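You operate a simulated robot arm through the tools that you are given. There is no shell and no other tool. Be economical: measure what you need, move in short steps, check, and stop when the job is done.

Carry out the task below with a simulated robot arm. There is one attempt and no reset: what you move stays moved.

TASK
Set flow 2, shut the green outlet knob, and press SET once the controller shows STOP.
Fine: open the outlet again after; power and inlet stay on.

It is judged by the outcome, as a careful person would: the job done as asked, and still so three seconds after it is handed in. It fails if anything else is knocked over, pushed out of place, dropped, spilled or broken.

THE ROBOT
A 6-joint arm with a two-finger parallel gripper, fixed in place. Base frame: the origin is at the foot of the arm, x ahead of it, y to its left, z up; the work surface is at about z = 0.836. Lengths are in m, angles in degrees, forces in N, time in s.
With the tool pointing down near the work surface it reaches from about 0.24 to 0.64 m from the base axis. Its first joint turns from -66.0 to 66.0 degrees. Payload 2.7 kg.
Tool frame: the origin (TCP) lies between the finger pads and is the grasp point; the fingertips stand 0.023 m ahead of it; z points along the fingers, y is the line along which they close. The gripper opens to 0.094 m. The fingers are 0.038 m wide and 0.01 m thick; the gripper's body (0.054 by 0.096 m) begins 0.039 m behind the TCP.
Orientation is that of the tool frame in the base frame, as a unit quaternion [w, x, y, z]. With the fingers straight down and closing along the base's y, the tool's x points along the base's -x, its y along +y and its z along -z.

THE INTERFACE
- The arm moves only by the tool move_arm. Its argument "deltas" is a list of rows, each a list of 7 numbers: the shift along the base's x, y, z in cm, then the turn, a rotation vector about the base's x, y, z in degrees, then the opening, from 0 (shut) to 1 (fully open). In form: [[x, y, z, ax, ay, az, gripper], ...]. A call has 1 to 8 rows; each row shifts and turns the commanded pose from where the row before left it. A row lasts 0.2 s, in which the tool goes at most 0.05 m and 8.6 degrees; a call with a longer step from one row to the next is refused whole, and so is a gripper value outside its range. A pose out of reach is approached as far as the arm can. The call stops where the force on the tool passes 70 N (or 10 N more than at its start, if that is more) or the arm is blocked; 0.2 s more then pass. The fingers move at their own pace (about 0.045 m/s each) and stop on an object; they squeeze with about 21 N. The grip force told is the motor's: it shows also when the fingers shut on nothing. Time passes only in rows, and 0.2 s behind the last, so rows that do not move let the fingers close. It gives the time, the measured TCP pose, the force on the tool (base axes), the opening and the grip force at its end, in the units of the frame above (readings bear some noise).
- Cameras (640 x 400 px; columns grow to the right, rows downward): "scene" is fixed at [0.0828, -0.4337, 1.4181]; the picture's right is [0.71, -0.71, 0.00], its down [-0.32, -0.32, -0.89] and it looks along [0.63, 0.63, -0.46] (base axes); focal length 364 px, centre (320, 200). "wrist" rides on the gripper at [-0.039, 0, -0.044] in the tool frame; the picture's right is [0.00, -1.00, 0.00], its down [0.97, 0.00, -0.24] and it looks along [0.24, 0.00, 0.97] (tool axes); focal length 218 px, centre (320, 200).
- snapshot(camera): a new picture of that camera. No time passes.
- pixel_to_xyz(camera, pixels): for up to 12 pixels [column, row] of the newest picture of that camera ("zoom" is the newest enlarged one), the place [x, y, z] in the base frame of the surface seen there, good to about 0.003 m. No time passes.
- close_up(camera, box): a new picture of the part [left, top, right, bottom] of that camera's present view, enlarged. No time passes.
- hand_in(): hands the job in; it is judged then, once.

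Work in short steps. Measure before you move; look again where a grasp or a placing could have gone wrong, and mend it. You have 80 turns and 54 pictures in all, the two below and enlarged ones among them. Open the gripper and draw the arm clear of the work before you hand the job in, unless the task says otherwise; then end with one line.

The tools are called after "Call:" as a command line: name --pt "numbers of a row" for each row, then --argument value for the rest, lists and objects as JSON in quotes. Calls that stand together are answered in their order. move_arm: Moves the arm, as the interface text tells. Its arguments: {"type":"object","properties":{"deltas":{"type":"array"}},"required":["deltas"]} The other tools are called the same way: snapshot (camera) takes a picture; pixel_to_xyz (camera, pixels) gives the place of the surface under pixels of a picture; close_up (camera, box) takes an enlarged picture of a part of a camera's view; hand_in () hands the job in.

At the start:

```text
time_s: 0.0
tcp_pos: [0.4644, 0.0694, 1.1414]
tcp_rot: [0.0, 0.0, 1.0, 0.001]
wrist_force: [0.6, 0.7, -0.9]
width: 0.0941
gripper_force: 0.1
```

scene: 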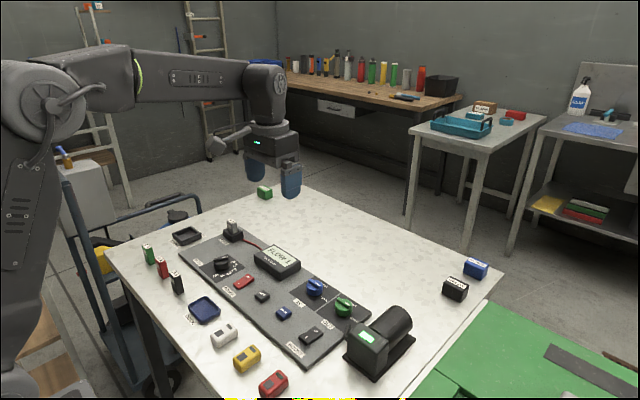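
wrist: 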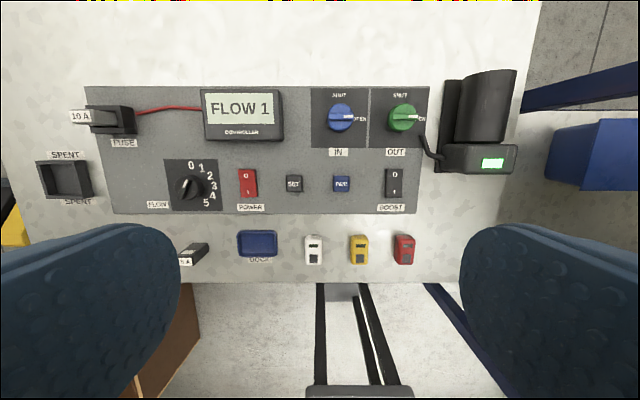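

The panel shows FLOW 1, with the flow knob at about (190,185), the blue IN knob at (340,117), the green OUT knob at (403,117) and SET at (294,183) in the wrist view. I'll enlarge and measure these.

Call:
close_up --camera "wrist" --box '[80, 80, 300, 218]'

Call:
close_up --camera "wrist" --box '[270, 70, 530, 230]'

Call:
close_up --camera "scene" --box '[160, 200, 420, 380]'

Call:
pixel_to_xyz --camera "wrist" --pixels '[[189, 186], [294, 183], [403, 117], [418, 117], [403, 143], [340, 117], [248, 183], [240, 110], [220, 200], [389, 117], [342, 183]]'

```text
2.90 times, centred on (190, 149) of wrist
```

zoom: 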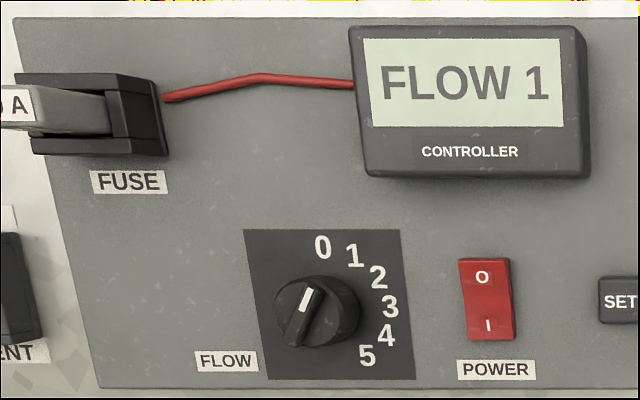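

```text
2.46 times, centred on (400, 150) of wrist
```

zoom: 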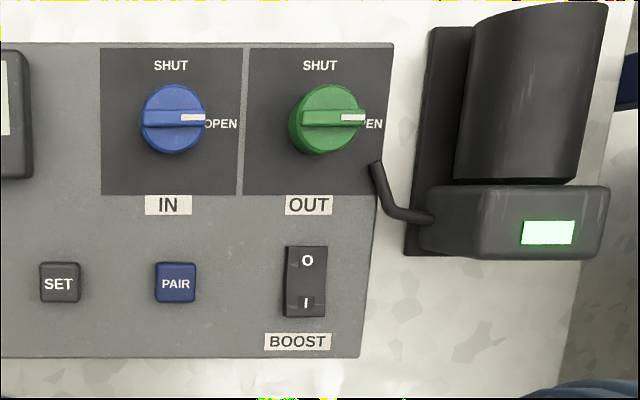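

```text
2.22 times, centred on (290, 290) of scene
```

zoom: 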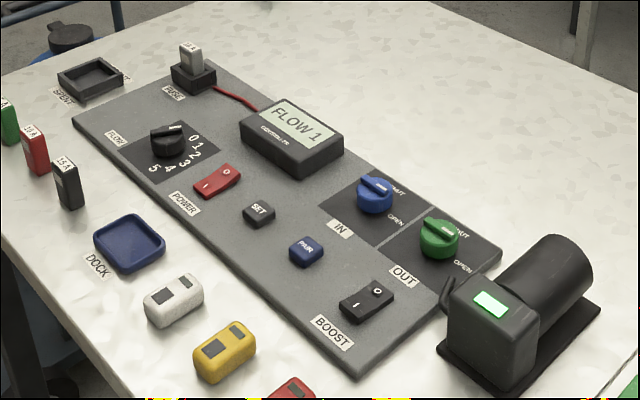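

```text
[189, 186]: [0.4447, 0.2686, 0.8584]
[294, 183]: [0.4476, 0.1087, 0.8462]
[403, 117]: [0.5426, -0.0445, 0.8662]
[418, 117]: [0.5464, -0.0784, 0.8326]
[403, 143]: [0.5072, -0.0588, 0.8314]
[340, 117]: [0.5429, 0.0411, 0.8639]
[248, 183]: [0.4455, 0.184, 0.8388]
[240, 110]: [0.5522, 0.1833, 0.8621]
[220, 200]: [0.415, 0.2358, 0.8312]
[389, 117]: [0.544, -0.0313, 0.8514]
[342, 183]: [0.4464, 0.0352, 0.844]
```

Flow labels run clockwise from 0 at +x, at about 30° steps. I'll move above the flow knob (about 0.444, 0.268) for a closer look.

Call:
move_arm --pt "-0.4 4 -2.8 0 0 0 1" --pt "-0.4 4 -2.8 0 0 0 1" --pt "-0.4 4 -2.8 0 0 0 1" --pt "-0.4 4 -2.8 0 0 0 1" --pt "-0.4 4 -2.8 0 0 0 1" --pt "0 0 0 0 0 0 1"

Call:
snapshot --camera "wrist"

```text
time_s: 1.4
tcp_pos: [0.4435, 0.2705, 0.996]
tcp_rot: [0.0, 0.001, 1.0, 0.0]
wrist_force: [0.5, 0.7, -0.2]
width: 0.0939
gripper_force: 0.2
```

```text
48 pictures are left
```

wrist: 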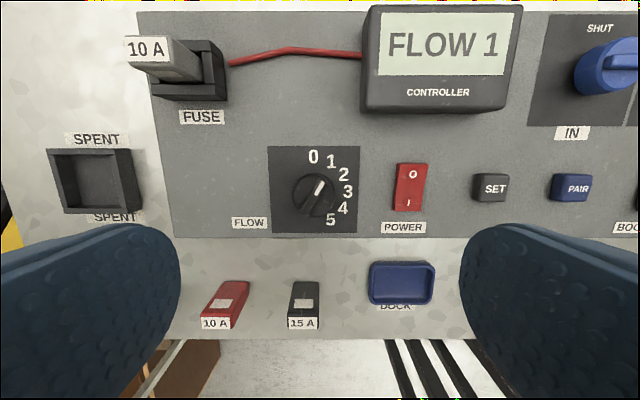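

The knob top is at about (316,192), with the pointer toward 1. I'll enlarge and measure it.

Call:
close_up --camera "wrist" --box '[260, 140, 372, 240]'

Call:
pixel_to_xyz --camera "wrist" --pixels '[[313, 157], [330, 220], [347, 191], [316, 192], [320, 186], [308, 206], [313, 196], [275, 152], [355, 228], [275, 228], [355, 152]]'

```text
4.00 times, centred on (316, 190) of wrist
```

zoom: 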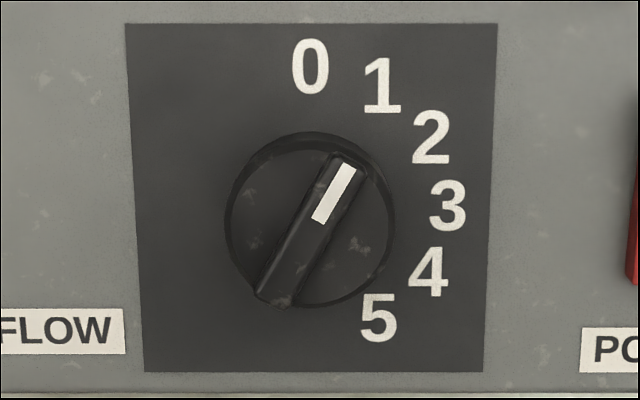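

```text
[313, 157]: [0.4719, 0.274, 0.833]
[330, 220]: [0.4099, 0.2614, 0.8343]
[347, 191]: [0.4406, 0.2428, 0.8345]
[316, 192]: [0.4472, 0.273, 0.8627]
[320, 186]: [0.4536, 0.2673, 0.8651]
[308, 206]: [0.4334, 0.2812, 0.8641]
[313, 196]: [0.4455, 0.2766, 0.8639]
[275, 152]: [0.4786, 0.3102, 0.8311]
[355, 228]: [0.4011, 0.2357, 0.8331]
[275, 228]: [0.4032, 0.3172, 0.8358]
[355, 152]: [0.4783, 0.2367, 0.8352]
```

I'll measure the disc height beside the ridge before gripping it.

Call:
pixel_to_xyz --camera "zoom" --pixels '[[270, 190], [360, 245], [310, 140], [330, 285], [310, 230], [345, 165], [275, 292], [250, 220], [380, 220]]'

Call:
close_up --camera "scene" --box '[195, 245, 255, 283]'

```text
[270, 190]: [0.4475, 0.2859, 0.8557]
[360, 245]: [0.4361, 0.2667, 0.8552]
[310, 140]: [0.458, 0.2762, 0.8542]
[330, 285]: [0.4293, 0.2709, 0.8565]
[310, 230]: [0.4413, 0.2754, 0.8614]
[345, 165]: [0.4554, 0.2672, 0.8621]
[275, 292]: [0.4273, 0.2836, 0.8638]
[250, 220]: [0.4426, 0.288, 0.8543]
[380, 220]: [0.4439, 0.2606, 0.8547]
```

```text
10.53 times, centred on (225, 264) of scene
```

zoom: 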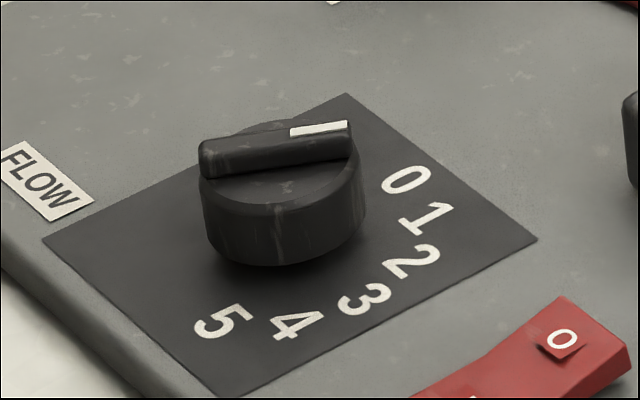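

Ridge centre is about (0.4414, 0.2754), with its top at 0.863, the disc at 0.855 and an angle of 30° from +x toward −y. I'll turn the tool −30° and descend partway, with the gripper half shut.

Call:
move_arm --pt "-0.1 0.3 -2 0 0 -7.5 0.4" --pt "-0.1 0.2 -2 0 0 -7.5 0.4" --pt "0 0 -2 0 0 -7.5 0.4" --pt "0 0 -2 0 0 -7.5 0.4" --pt "0 0 -1.5 0 0 0 0.4" --pt "0 0 0 0 0 0 0.4"

Call:
snapshot --camera "wrist"

```text
time_s: 2.8
tcp_pos: [0.4412, 0.2741, 0.9051]
tcp_rot: [0.001, 0.259, 0.966, 0.0]
wrist_force: [0.6, -0.2, -0.4]
width: 0.0377
gripper_force: 0.1
```

```text
45 pictures are left
```

wrist: 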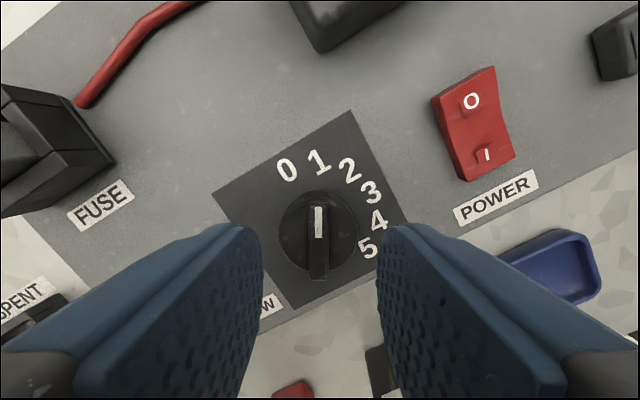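

The ridge is vertical in the view at (318,240), centred between the fingers. I'll descend to TCP z ≈ 0.880 and close.

Call:
move_arm --pt "0 0 -1.3 0 0 0 0.4" --pt "0 0.1 -1.2 0 0 0 0.4" --pt "0 0 0 0 0 0 0" --pt "0 0 0 0 0 0 0" --pt "0 0 0 0 0 0 0"

Call:
snapshot --camera "wrist"

```text
time_s: 4.0
tcp_pos: [0.4418, 0.2744, 0.8804]
tcp_rot: [-0.002, 0.259, 0.966, -0.002]
wrist_force: [-8.4, -12.7, 3.6]
width: 0.0089
gripper_force: 45.5
```

```text
44 pictures are left
```

wrist: 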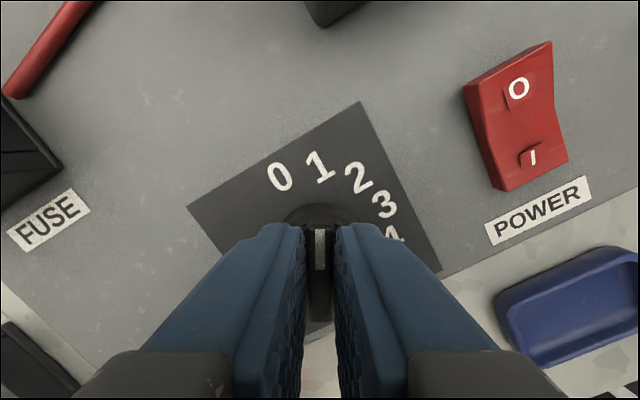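

Gripping the ridge (width 8.9 mm). I'll turn −30° to 2.

Call:
move_arm --pt "0 0 0 0 0 -7.5 0" --pt "0 0 0 0 0 -7.5 0" --pt "0 0 0 0 0 -7.5 0" --pt "0 0 0 0 0 -7.5 0" --pt "0 0 0 0 0 0 0"

Call:
snapshot --camera "scene"

Call:
snapshot --camera "wrist"

```text
time_s: 5.2
tcp_pos: [0.4421, 0.2739, 0.8804]
tcp_rot: [-0.001, 0.501, 0.865, -0.003]
wrist_force: [-12.5, -35.3, 19.8]
width: 0.0089
gripper_force: 44.9
```

```text
43 pictures are left
```

scene: 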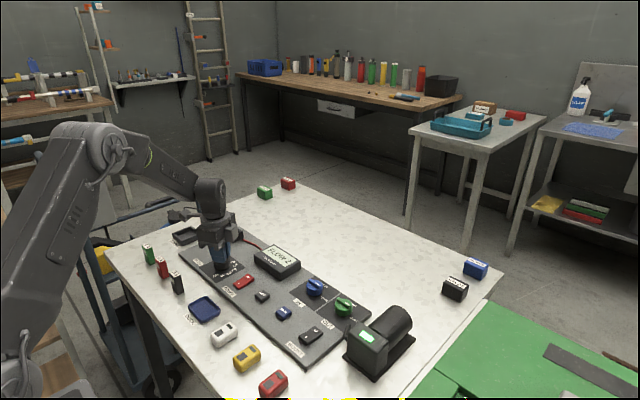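

```text
42 pictures are left
```

wrist: 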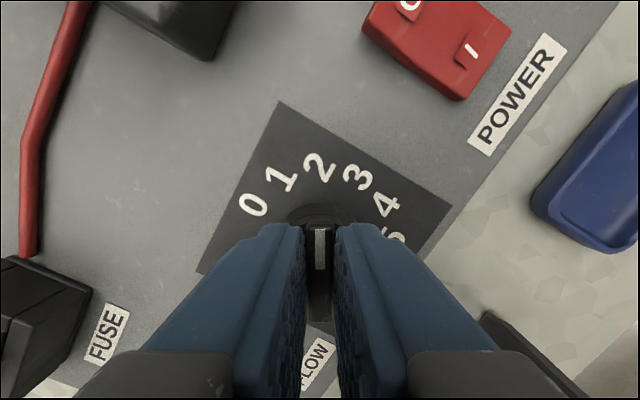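

The display reads FLOW 2. I'll release, lift, and head toward the green knob.

Call:
move_arm --pt "0 0 0 0 0 0 0.4" --pt "0 0 0 0 0 0 0.4" --pt "0 0 4 0 0 0 0.4" --pt "0 0 5 0 0 0 0.4" --pt "0 0 5 0 0 0 0.4" --pt "0 0 0 0 0 0 0.4"

Call:
move_arm --pt "1.2 -4.5 1 0 0 -7.5 0.5" --pt "1.2 -4.5 1 0 0 -7.5 0.5" --pt "1.2 -4.5 0 0 0 -7.5 0.5" --pt "1.2 -4.5 0 0 0 -7.5 0.5" --pt "1.2 -4.5 0 0 0 0 0.5" --pt "1.2 -4.5 0 0 0 0 0.5" --pt "2.9 -4 0 0 0 0 0.5" --pt "0 -1 0 0 0 0 0.5"

Call:
snapshot --camera "wrist"

Call:
snapshot --camera "scene"

```text
time_s: 6.6
tcp_pos: [0.4416, 0.2751, 1.0215]
tcp_rot: [0.0, 0.501, 0.866, 0.0]
wrist_force: [0.4, 0.3, -0.4]
width: 0.0377
gripper_force: 0.1
```

```text
time_s: 8.4
tcp_pos: [0.5439, -0.0486, 1.0427]
tcp_rot: [-0.001, 0.707, 0.707, -0.001]
wrist_force: [-0.6, 0.2, -0.4]
width: 0.0467
gripper_force: 0.0
```

```text
41 pictures are left
```

wrist: 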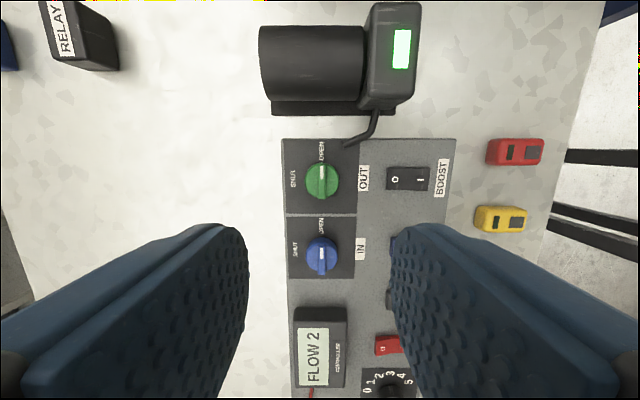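

```text
40 pictures are left
```

scene: 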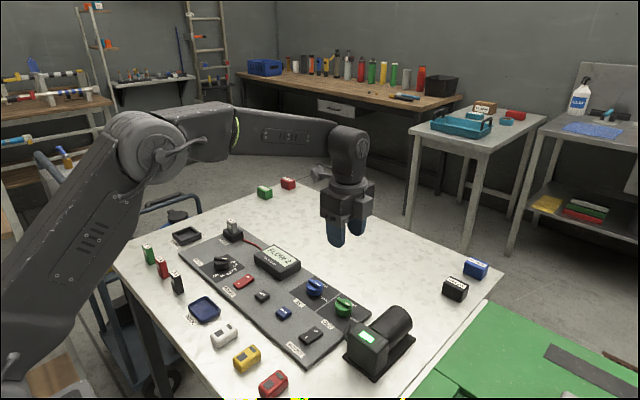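

The green knob is at about (322,180). I'll measure it and the pump next to it.

Call:
close_up --camera "wrist" --box '[272, 130, 384, 200]'

Call:
pixel_to_xyz --camera "wrist" --pixels '[[322, 180], [322, 168], [322, 193], [311, 180], [335, 182], [290, 145], [290, 208], [350, 208], [375, 125], [310, 65], [390, 60], [322, 100]]'

```text
5.71 times, centred on (328, 165) of wrist
```

zoom: 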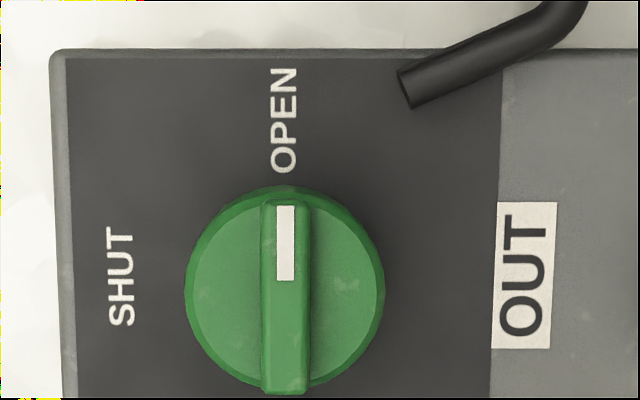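

```text
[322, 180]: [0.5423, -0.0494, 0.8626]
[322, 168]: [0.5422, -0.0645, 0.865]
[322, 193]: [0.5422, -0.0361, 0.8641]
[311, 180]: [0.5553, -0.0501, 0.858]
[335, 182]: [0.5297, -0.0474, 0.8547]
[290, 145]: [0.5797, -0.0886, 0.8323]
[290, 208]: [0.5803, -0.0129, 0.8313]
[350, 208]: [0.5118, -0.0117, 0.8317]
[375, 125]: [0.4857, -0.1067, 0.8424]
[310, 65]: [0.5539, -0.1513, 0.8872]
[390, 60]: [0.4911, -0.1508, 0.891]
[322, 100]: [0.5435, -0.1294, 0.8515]
```

Ridge centre is about (0.5423, −0.050), same height as the flow knob's. I'll descend most of the way and check.

Call:
move_arm --pt "-0.15 -0.15 -4 0 0 0 0.4" --pt "0 0 -4 0 0 0 0.4" --pt "0 0 -4 0 0 0 0.4" --pt "0 0 -1.5 0 0 0 0.4" --pt "0 0 0 0 0 0 0.4"

Call:
snapshot --camera "wrist"

```text
time_s: 9.6
tcp_pos: [0.5431, -0.0468, 0.9068]
tcp_rot: [0.0, 0.707, 0.707, 0.001]
wrist_force: [-0.2, 0.5, 0.3]
width: 0.0374
gripper_force: 0.1
```

```text
38 pictures are left
```

wrist: 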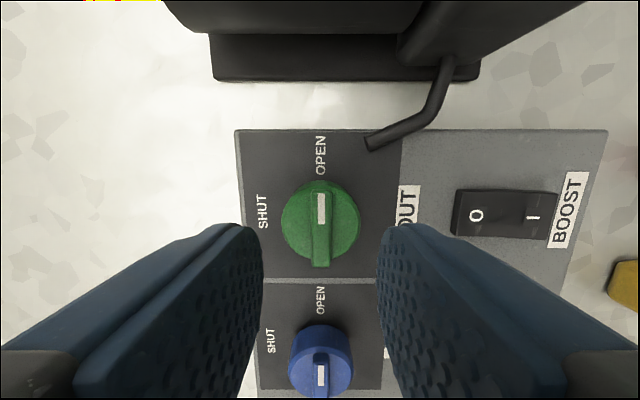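

Well aligned in x; the knob at (320,225) sits slightly further −y than the tool, so I'll shift −0.3 cm. Then descend and grip.

Call:
move_arm --pt "0 -0.3 -1.3 0 0 0 0.4" --pt "0 0 -1.3 0 0 0 0.4" --pt "0 0 0 0 0 0 0" --pt "0 0 0 0 0 0 0" --pt "0 0 0 0 0 0 0"

Call:
snapshot --camera "wrist"

```text
time_s: 10.8
tcp_pos: [0.5427, -0.0496, 0.8801]
tcp_rot: [0.002, 0.707, 0.707, 0.001]
wrist_force: [13.7, -2.4, -6.9]
width: 0.0088
gripper_force: 45.0
```

```text
37 pictures are left
```

wrist: 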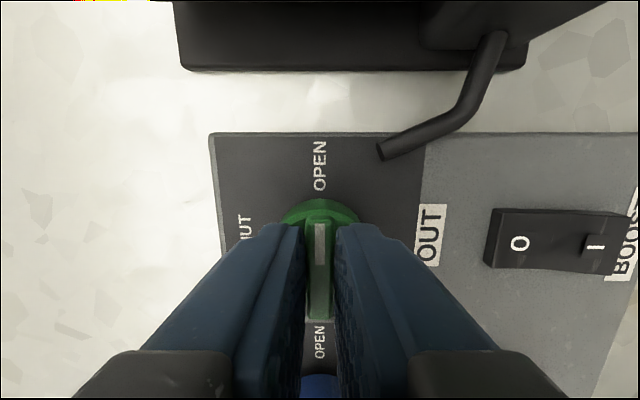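

Good grip on the ridge. I'll turn +90° counter-clockwise to SHUT.

Call:
move_arm --pt "0 0 0 0 0 8.2 0" --pt "0 0 0 0 0 8.2 0" --pt "0 0 0 0 0 8.2 0" --pt "0 0 0 0 0 8.2 0" --pt "0 0 0 0 0 8.2 0" --pt "0 0 0 0 0 8.2 0"

Call:
move_arm --pt "0 0 0 0 0 8.2 0" --pt "0 0 0 0 0 8.2 0" --pt "0 0 0 0 0 8.2 0" --pt "0 0 0 0 0 8.2 0" --pt "0 0 0 0 0 8 0" --pt "0 0 0 0 0 0 0"

Call:
snapshot --camera "wrist"

Call:
close_up --camera "scene" --box '[160, 200, 420, 380]'

```text
time_s: 12.2
tcp_pos: [0.5435, -0.0494, 0.8794]
tcp_rot: [0.002, 0.347, 0.938, 0.0]
wrist_force: [20.5, -4.9, 0.2]
width: 0.0088
gripper_force: 44.4
```

```text
time_s: 13.6
tcp_pos: [0.543, -0.0501, 0.88]
tcp_rot: [0.003, -0.001, 1.0, 0.0]
wrist_force: [13.0, -1.8, 2.4]
width: 0.009
gripper_force: 45.5
```

```text
36 pictures are left
```

wrist: 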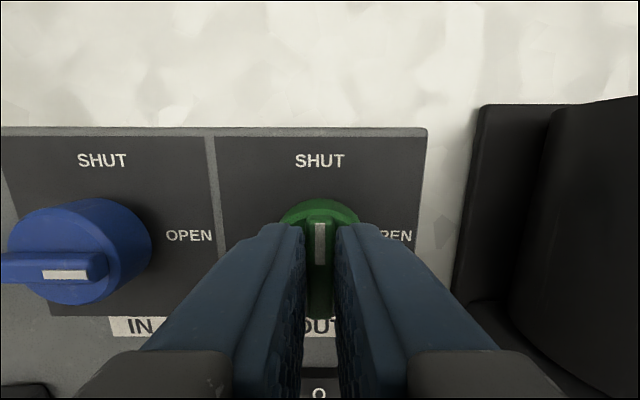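

```text
2.22 times, centred on (290, 290) of scene
```

zoom: 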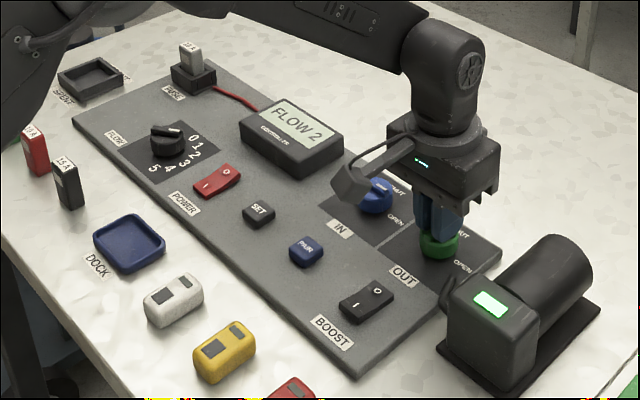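

The pointer is at SHUT but the display still reads FLOW 2; it may lag. I'll release, lift, and watch it.

Call:
move_arm --pt "0 0 0 0 0 0 0.4" --pt "0 0 0 0 0 0 0.4" --pt "0 0 3 0 0 0 0.4" --pt "0 0 4 0 0 0 0.4" --pt "0 0 3 0 0 0 0.4" --pt "0 0 0 0 0 0 0.4"

Call:
snapshot --camera "wrist"

Call:
close_up --camera "scene" --box '[160, 200, 420, 380]'

```text
time_s: 15.0
tcp_pos: [0.5425, -0.0501, 0.9788]
tcp_rot: [0.0, 0.0, 1.0, 0.0]
wrist_force: [-0.5, 0.3, -0.7]
width: 0.0376
gripper_force: 0.0
```

```text
34 pictures are left
```

wrist: 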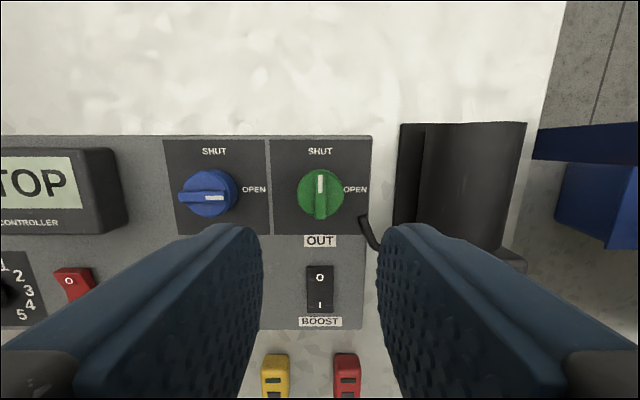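

```text
2.22 times, centred on (290, 290) of scene
```

zoom: 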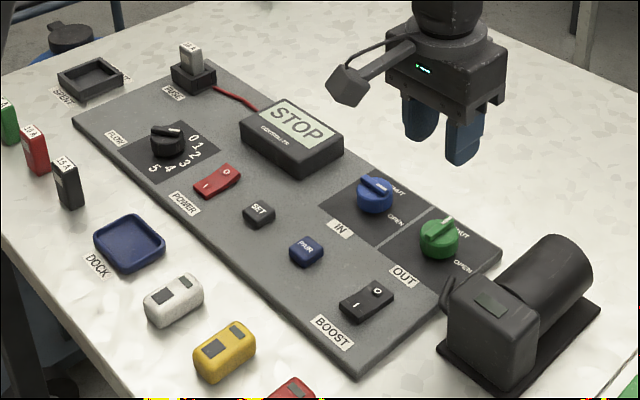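

STOP is displayed. I'll measure SET and move above it with the gripper shut.

Call:
pixel_to_xyz --camera "zoom" --pixels '[[258, 209], [252, 206], [265, 210], [258, 203], [258, 245]]'

Call:
move_arm --pt "-2.4 4 0 0 0 0 0" --pt "-2.4 4 0 0 0 0 0" --pt "-2.4 4 -1 0 0 0 0" --pt "-2.3 3.9 -1 0 0 0 0" --pt "0 0 0 0 0 0 0"

Call:
snapshot --camera "wrist"

```text
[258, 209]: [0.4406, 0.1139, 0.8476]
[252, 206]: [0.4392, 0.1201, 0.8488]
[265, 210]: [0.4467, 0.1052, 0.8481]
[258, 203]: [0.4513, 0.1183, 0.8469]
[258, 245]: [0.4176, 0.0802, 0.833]
```

```text
time_s: 16.2
tcp_pos: [0.4479, 0.1098, 0.9557]
tcp_rot: [0.001, -0.001, 1.0, 0.0]
wrist_force: [-0.1, -0.1, -0.5]
width: 0.0
gripper_force: 21.0
```

```text
32 pictures are left
```

wrist: 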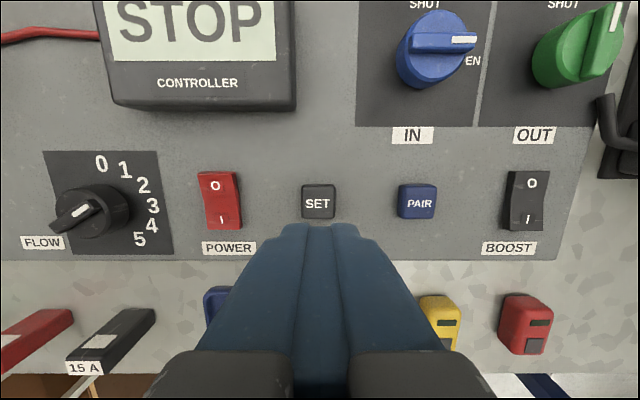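

Call:
pixel_to_xyz --camera "wrist" --pixels '[[319, 194], [319, 204], [319, 214], [306, 202], [331, 202]]'

```text
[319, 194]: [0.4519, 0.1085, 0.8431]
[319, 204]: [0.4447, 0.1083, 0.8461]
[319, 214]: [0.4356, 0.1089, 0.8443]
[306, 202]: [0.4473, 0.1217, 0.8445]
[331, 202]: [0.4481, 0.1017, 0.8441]
```

SET is at about (0.444, 0.110), top about 0.845. I'll descend to just above it, then press a few mm.

Call:
move_arm --pt "-0.3 0 -4 0 0 0 0" --pt "0 0 -4 0 0 0 0" --pt "0 0 -0.5 0 0 0 0" --pt "0 0 0 0 0 0 0"

Call:
move_arm --pt "0 0 -0.3 0 0 0 0" --pt "0 0 -0.2 0 0 0 0" --pt "0 0 0 0 0 0 0"

Call:
close_up --camera "scene" --box '[160, 200, 420, 380]'

```text
time_s: 17.2
tcp_pos: [0.4429, 0.1095, 0.8741]
tcp_rot: [0.0, 0.0, 1.0, 0.0]
wrist_force: [0.4, 0.2, -0.4]
width: 0.0
gripper_force: 21.1
```

```text
time_s: 18.0
tcp_pos: [0.4435, 0.1081, 0.8692]
tcp_rot: [0.0, 0.001, 1.0, 0.0]
wrist_force: [0.0, 0.0, 0.4]
width: 0.0003
gripper_force: 21.5
```

```text
2.22 times, centred on (290, 290) of scene
```

zoom: 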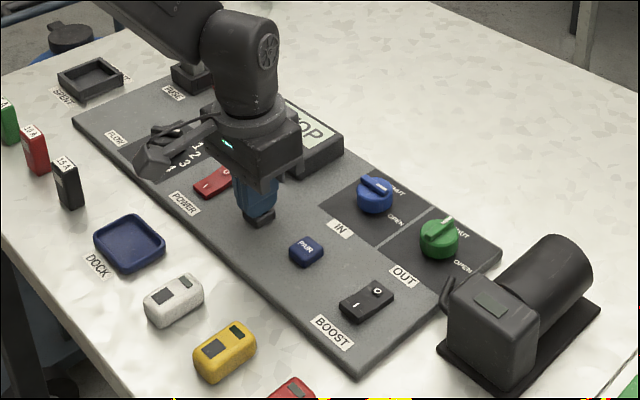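

No contact yet (tip ≈ 0.846). I'll press on in 2 mm steps.

Call:
move_arm --pt "0 0 -0.2 0 0 0 0" --pt "0 0 -0.2 0 0 0 0" --pt "0 0 0 0 0 0 0"

Call:
snapshot --camera "wrist"

```text
time_s: 18.8
tcp_pos: [0.4448, 0.11, 0.8666]
tcp_rot: [0.0, 0.001, 1.0, 0.0]
wrist_force: [-1.8, -0.9, 1.5]
width: 0.0003
gripper_force: 21.0
```

```text
30 pictures are left
```

wrist: 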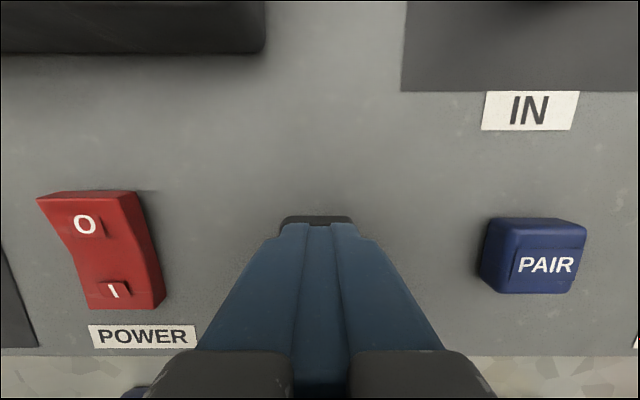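

Contact has started (1.5 N). I'll press another 2 mm.

Call:
move_arm --pt "0 0 -0.1 0 0 0 0" --pt "0 0 -0.1 0 0 0 0" --pt "0 0 0 0 0 0 0"

Call:
close_up --camera "scene" --box '[225, 230, 315, 300]'

```text
time_s: 19.6
tcp_pos: [0.4434, 0.1087, 0.8632]
tcp_rot: [-0.001, 0.0, 1.0, 0.001]
wrist_force: [-3.1, -0.5, 4.1]
width: 0.0
gripper_force: 21.3
```

```text
5.71 times, centred on (270, 265) of scene
```

zoom: 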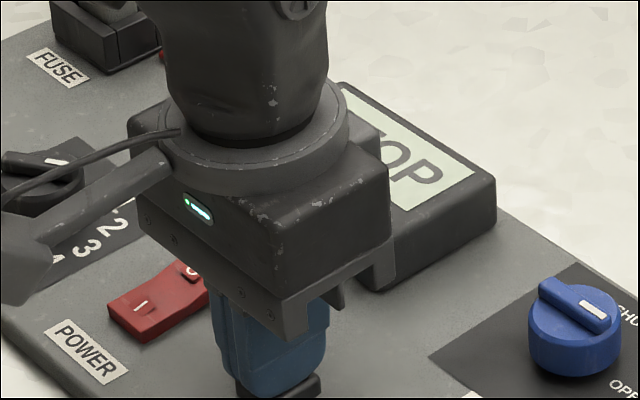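

Spring force is rising to 4 N and the display still says STOP. I'll press a bit further, toward the bottom of the travel.

Call:
move_arm --pt "0 0 -0.1 0 0 0 0" --pt "0 0 -0.1 0 0 0 0" --pt "0 0 0 0 0 0 0"

Call:
close_up --camera "scene" --box '[225, 230, 315, 300]'

```text
time_s: 20.4
tcp_pos: [0.4439, 0.1108, 0.8635]
tcp_rot: [0.002, 0.0, 1.0, 0.0]
wrist_force: [-0.2, -9.4, 18.1]
width: 0.0
gripper_force: 20.9
```

```text
5.71 times, centred on (270, 265) of scene
```

zoom: 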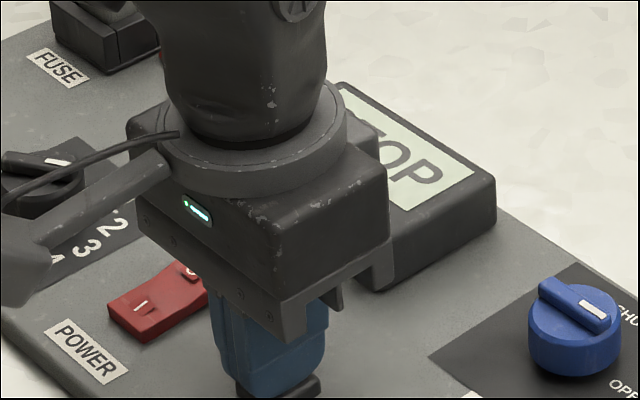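

SET is bottomed out (18 N). I'll lift off and read the display.

Call:
move_arm --pt "0 0 2 0 0 0 0" --pt "0 0 4 0 0 0 0" --pt "0 0 4 0 0 0 0" --pt "0 0 0 0 0 0 0"

Call:
snapshot --camera "wrist"

Call:
close_up --camera "scene" --box '[160, 200, 420, 380]'

```text
time_s: 21.4
tcp_pos: [0.4453, 0.1103, 0.9603]
tcp_rot: [0.0, -0.001, 1.0, 0.0]
wrist_force: [-0.8, 1.1, -0.3]
width: 0.0002
gripper_force: 20.5
```

```text
27 pictures are left
```

wrist: 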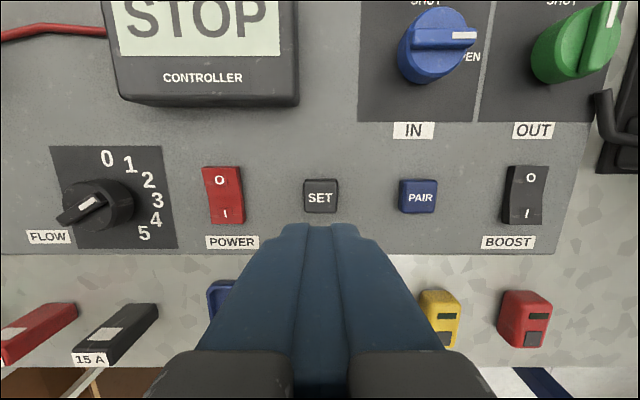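

```text
2.22 times, centred on (290, 290) of scene
```

zoom: 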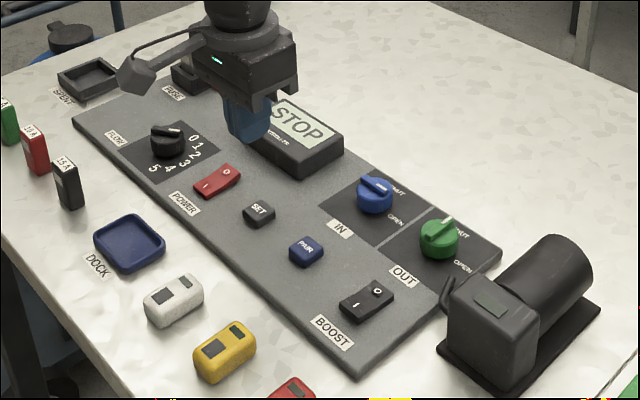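

The display still shows STOP. It lagged before, so I'll wait a second or so and look again.

Call:
move_arm --pt "0 0 2 0 0 0 0.4" --pt "2 -4 0 0 0 0 0.4" --pt "2 -4 0 0 0 0 0.4" --pt "0 0 0 0 0 0 0.4" --pt "0 0 0 0 0 0 0.4" --pt "0 0 0 0 0 0 0.4" --pt "0 0 0 0 0 0 0.4"

Call:
close_up --camera "scene" --box '[160, 200, 420, 380]'

```text
time_s: 23.0
tcp_pos: [0.4828, 0.0302, 0.9848]
tcp_rot: [0.0, 0.0, 1.0, 0.0]
wrist_force: [-0.4, -0.3, -0.2]
width: 0.0375
gripper_force: 0.1
```

```text
2.22 times, centred on (290, 290) of scene
```

zoom: 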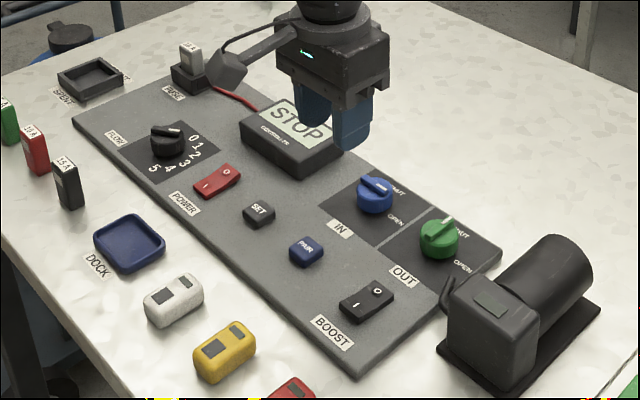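

Still STOP, and the button clearly bottomed out. The outlet needs reopening anyway, so I'll go to the green knob (ridge now along x), aligning above first.

Call:
move_arm --pt "2 -2.7 0 0 0 0 0.4" --pt "2 -2.7 0 0 0 0 0.4" --pt "2 -2.6 0 0 0 0 0.4" --pt "0 0 -4 0 0 0 0.4" --pt "0 0 -3.5 0 0 0 0.4" --pt "0 0 0 0 0 0 0.4"

Call:
snapshot --camera "wrist"

```text
time_s: 24.4
tcp_pos: [0.5447, -0.0518, 0.9063]
tcp_rot: [-0.001, 0.0, 1.0, 0.0]
wrist_force: [0.9, 0.3, 0.8]
width: 0.0378
gripper_force: 0.1
```

```text
24 pictures are left
```

wrist: 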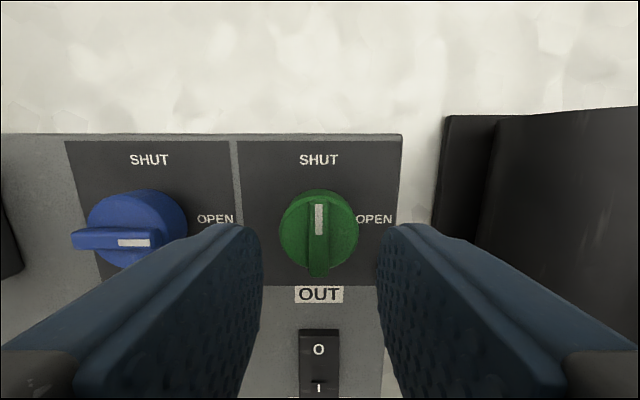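

Aligned. I'll descend, grip, and turn −90° back to OPEN.

Call:
move_arm --pt "-0.1 0.1 -1.3 0 0 0 0.4" --pt "0 0 -1.3 0 0 0 0.4" --pt "0 0 0 0 0 0 0" --pt "0 0 0 0 0 0 0" --pt "0 0 0 0 0 0 0"

Call:
move_arm --pt "0 0 0 0 0 -8.2 0" --pt "0 0 0 0 0 -8.2 0" --pt "0 0 0 0 0 -8.2 0" --pt "0 0 0 0 0 -8.2 0" --pt "0 0 0 0 0 -8.2 0" --pt "0 0 0 0 0 -8.2 0"

Call:
move_arm --pt "0 0 0 0 0 -8.2 0" --pt "0 0 0 0 0 -8.2 0" --pt "0 0 0 0 0 -8.2 0" --pt "0 0 0 0 0 -8.2 0" --pt "0 0 0 0 0 -8 0" --pt "0 0 0 0 0 0 0"

Call:
close_up --camera "scene" --box '[160, 200, 420, 380]'

```text
time_s: 25.6
tcp_pos: [0.5425, -0.0509, 0.8811]
tcp_rot: [0.001, 0.0, 1.0, 0.0]
wrist_force: [0.9, -11.2, -2.5]
width: 0.0088
gripper_force: 44.7
```

```text
time_s: 27.0
tcp_pos: [0.5432, -0.05, 0.8814]
tcp_rot: [0.0, 0.417, 0.909, 0.0]
wrist_force: [-16.0, -5.4, 23.8]
width: 0.009
gripper_force: 45.5
```

```text
time_s: 28.4
tcp_pos: [0.5438, -0.0496, 0.8825]
tcp_rot: [0.0, 0.708, 0.706, 0.0]
wrist_force: [-9.4, -4.8, 25.6]
width: 0.0091
gripper_force: 45.1
```

```text
2.22 times, centred on (290, 290) of scene
```

zoom: 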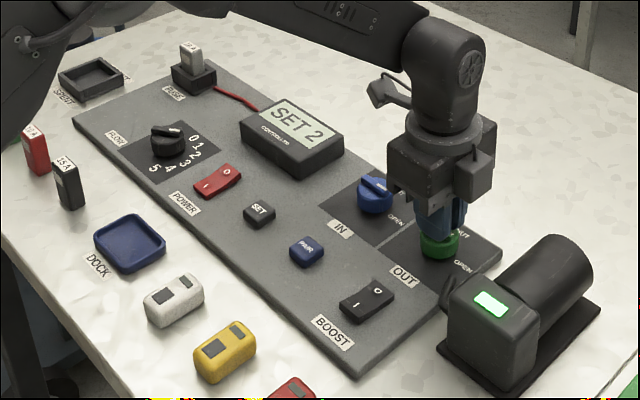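

The display reads SET 2 and the pump light is back on. I'll release, lift clear, and verify.

Call:
move_arm --pt "0 0 0 0 0 0 0.4" --pt "0 0 0 0 0 0 0.4" --pt "0 0 4 0 0 0 0.4" --pt "0 0 5 0 0 0 0.7" --pt "0 0 5 0 0 0 1" --pt "-1 3 3 0 0 0 1" --pt "-1 3 2 0 0 0 1" --pt "0 0 0 0 0 0 1"

Call:
snapshot --camera "wrist"

Call:
close_up --camera "scene" --box '[160, 200, 420, 380]'

```text
time_s: 30.2
tcp_pos: [0.5212, 0.0088, 1.0719]
tcp_rot: [-0.001, 0.707, 0.707, -0.001]
wrist_force: [0.1, 0.2, -0.3]
width: 0.0938
gripper_force: 0.0
```

```text
22 pictures are left
```

wrist: 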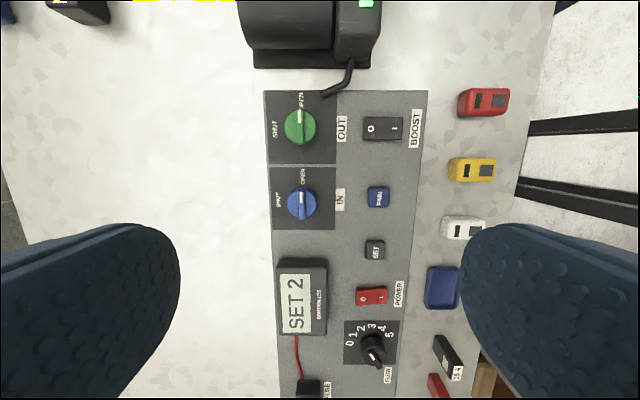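

```text
2.22 times, centred on (290, 290) of scene
```

zoom: 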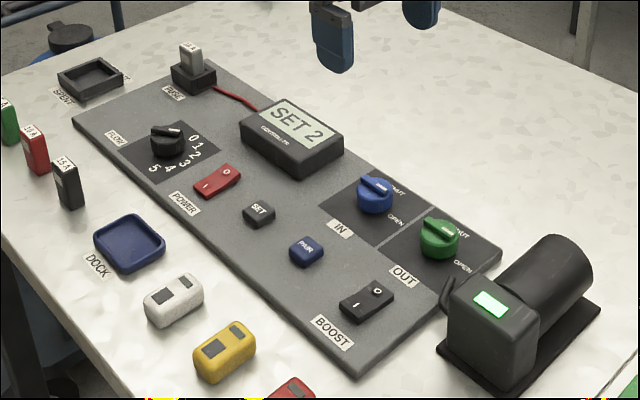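

The display holds SET 2, both knobs are at OPEN, the power is on and the arm is clear, so I'm handing in.

Call:
hand_in

```text
The job is handed in.
```

The job is done and handed in: I set flow to 2, shut the outlet and pressed SET while the controller showed STOP. I then reopened the outlet, and the controller now reads SET 2 with power and inlet still on.
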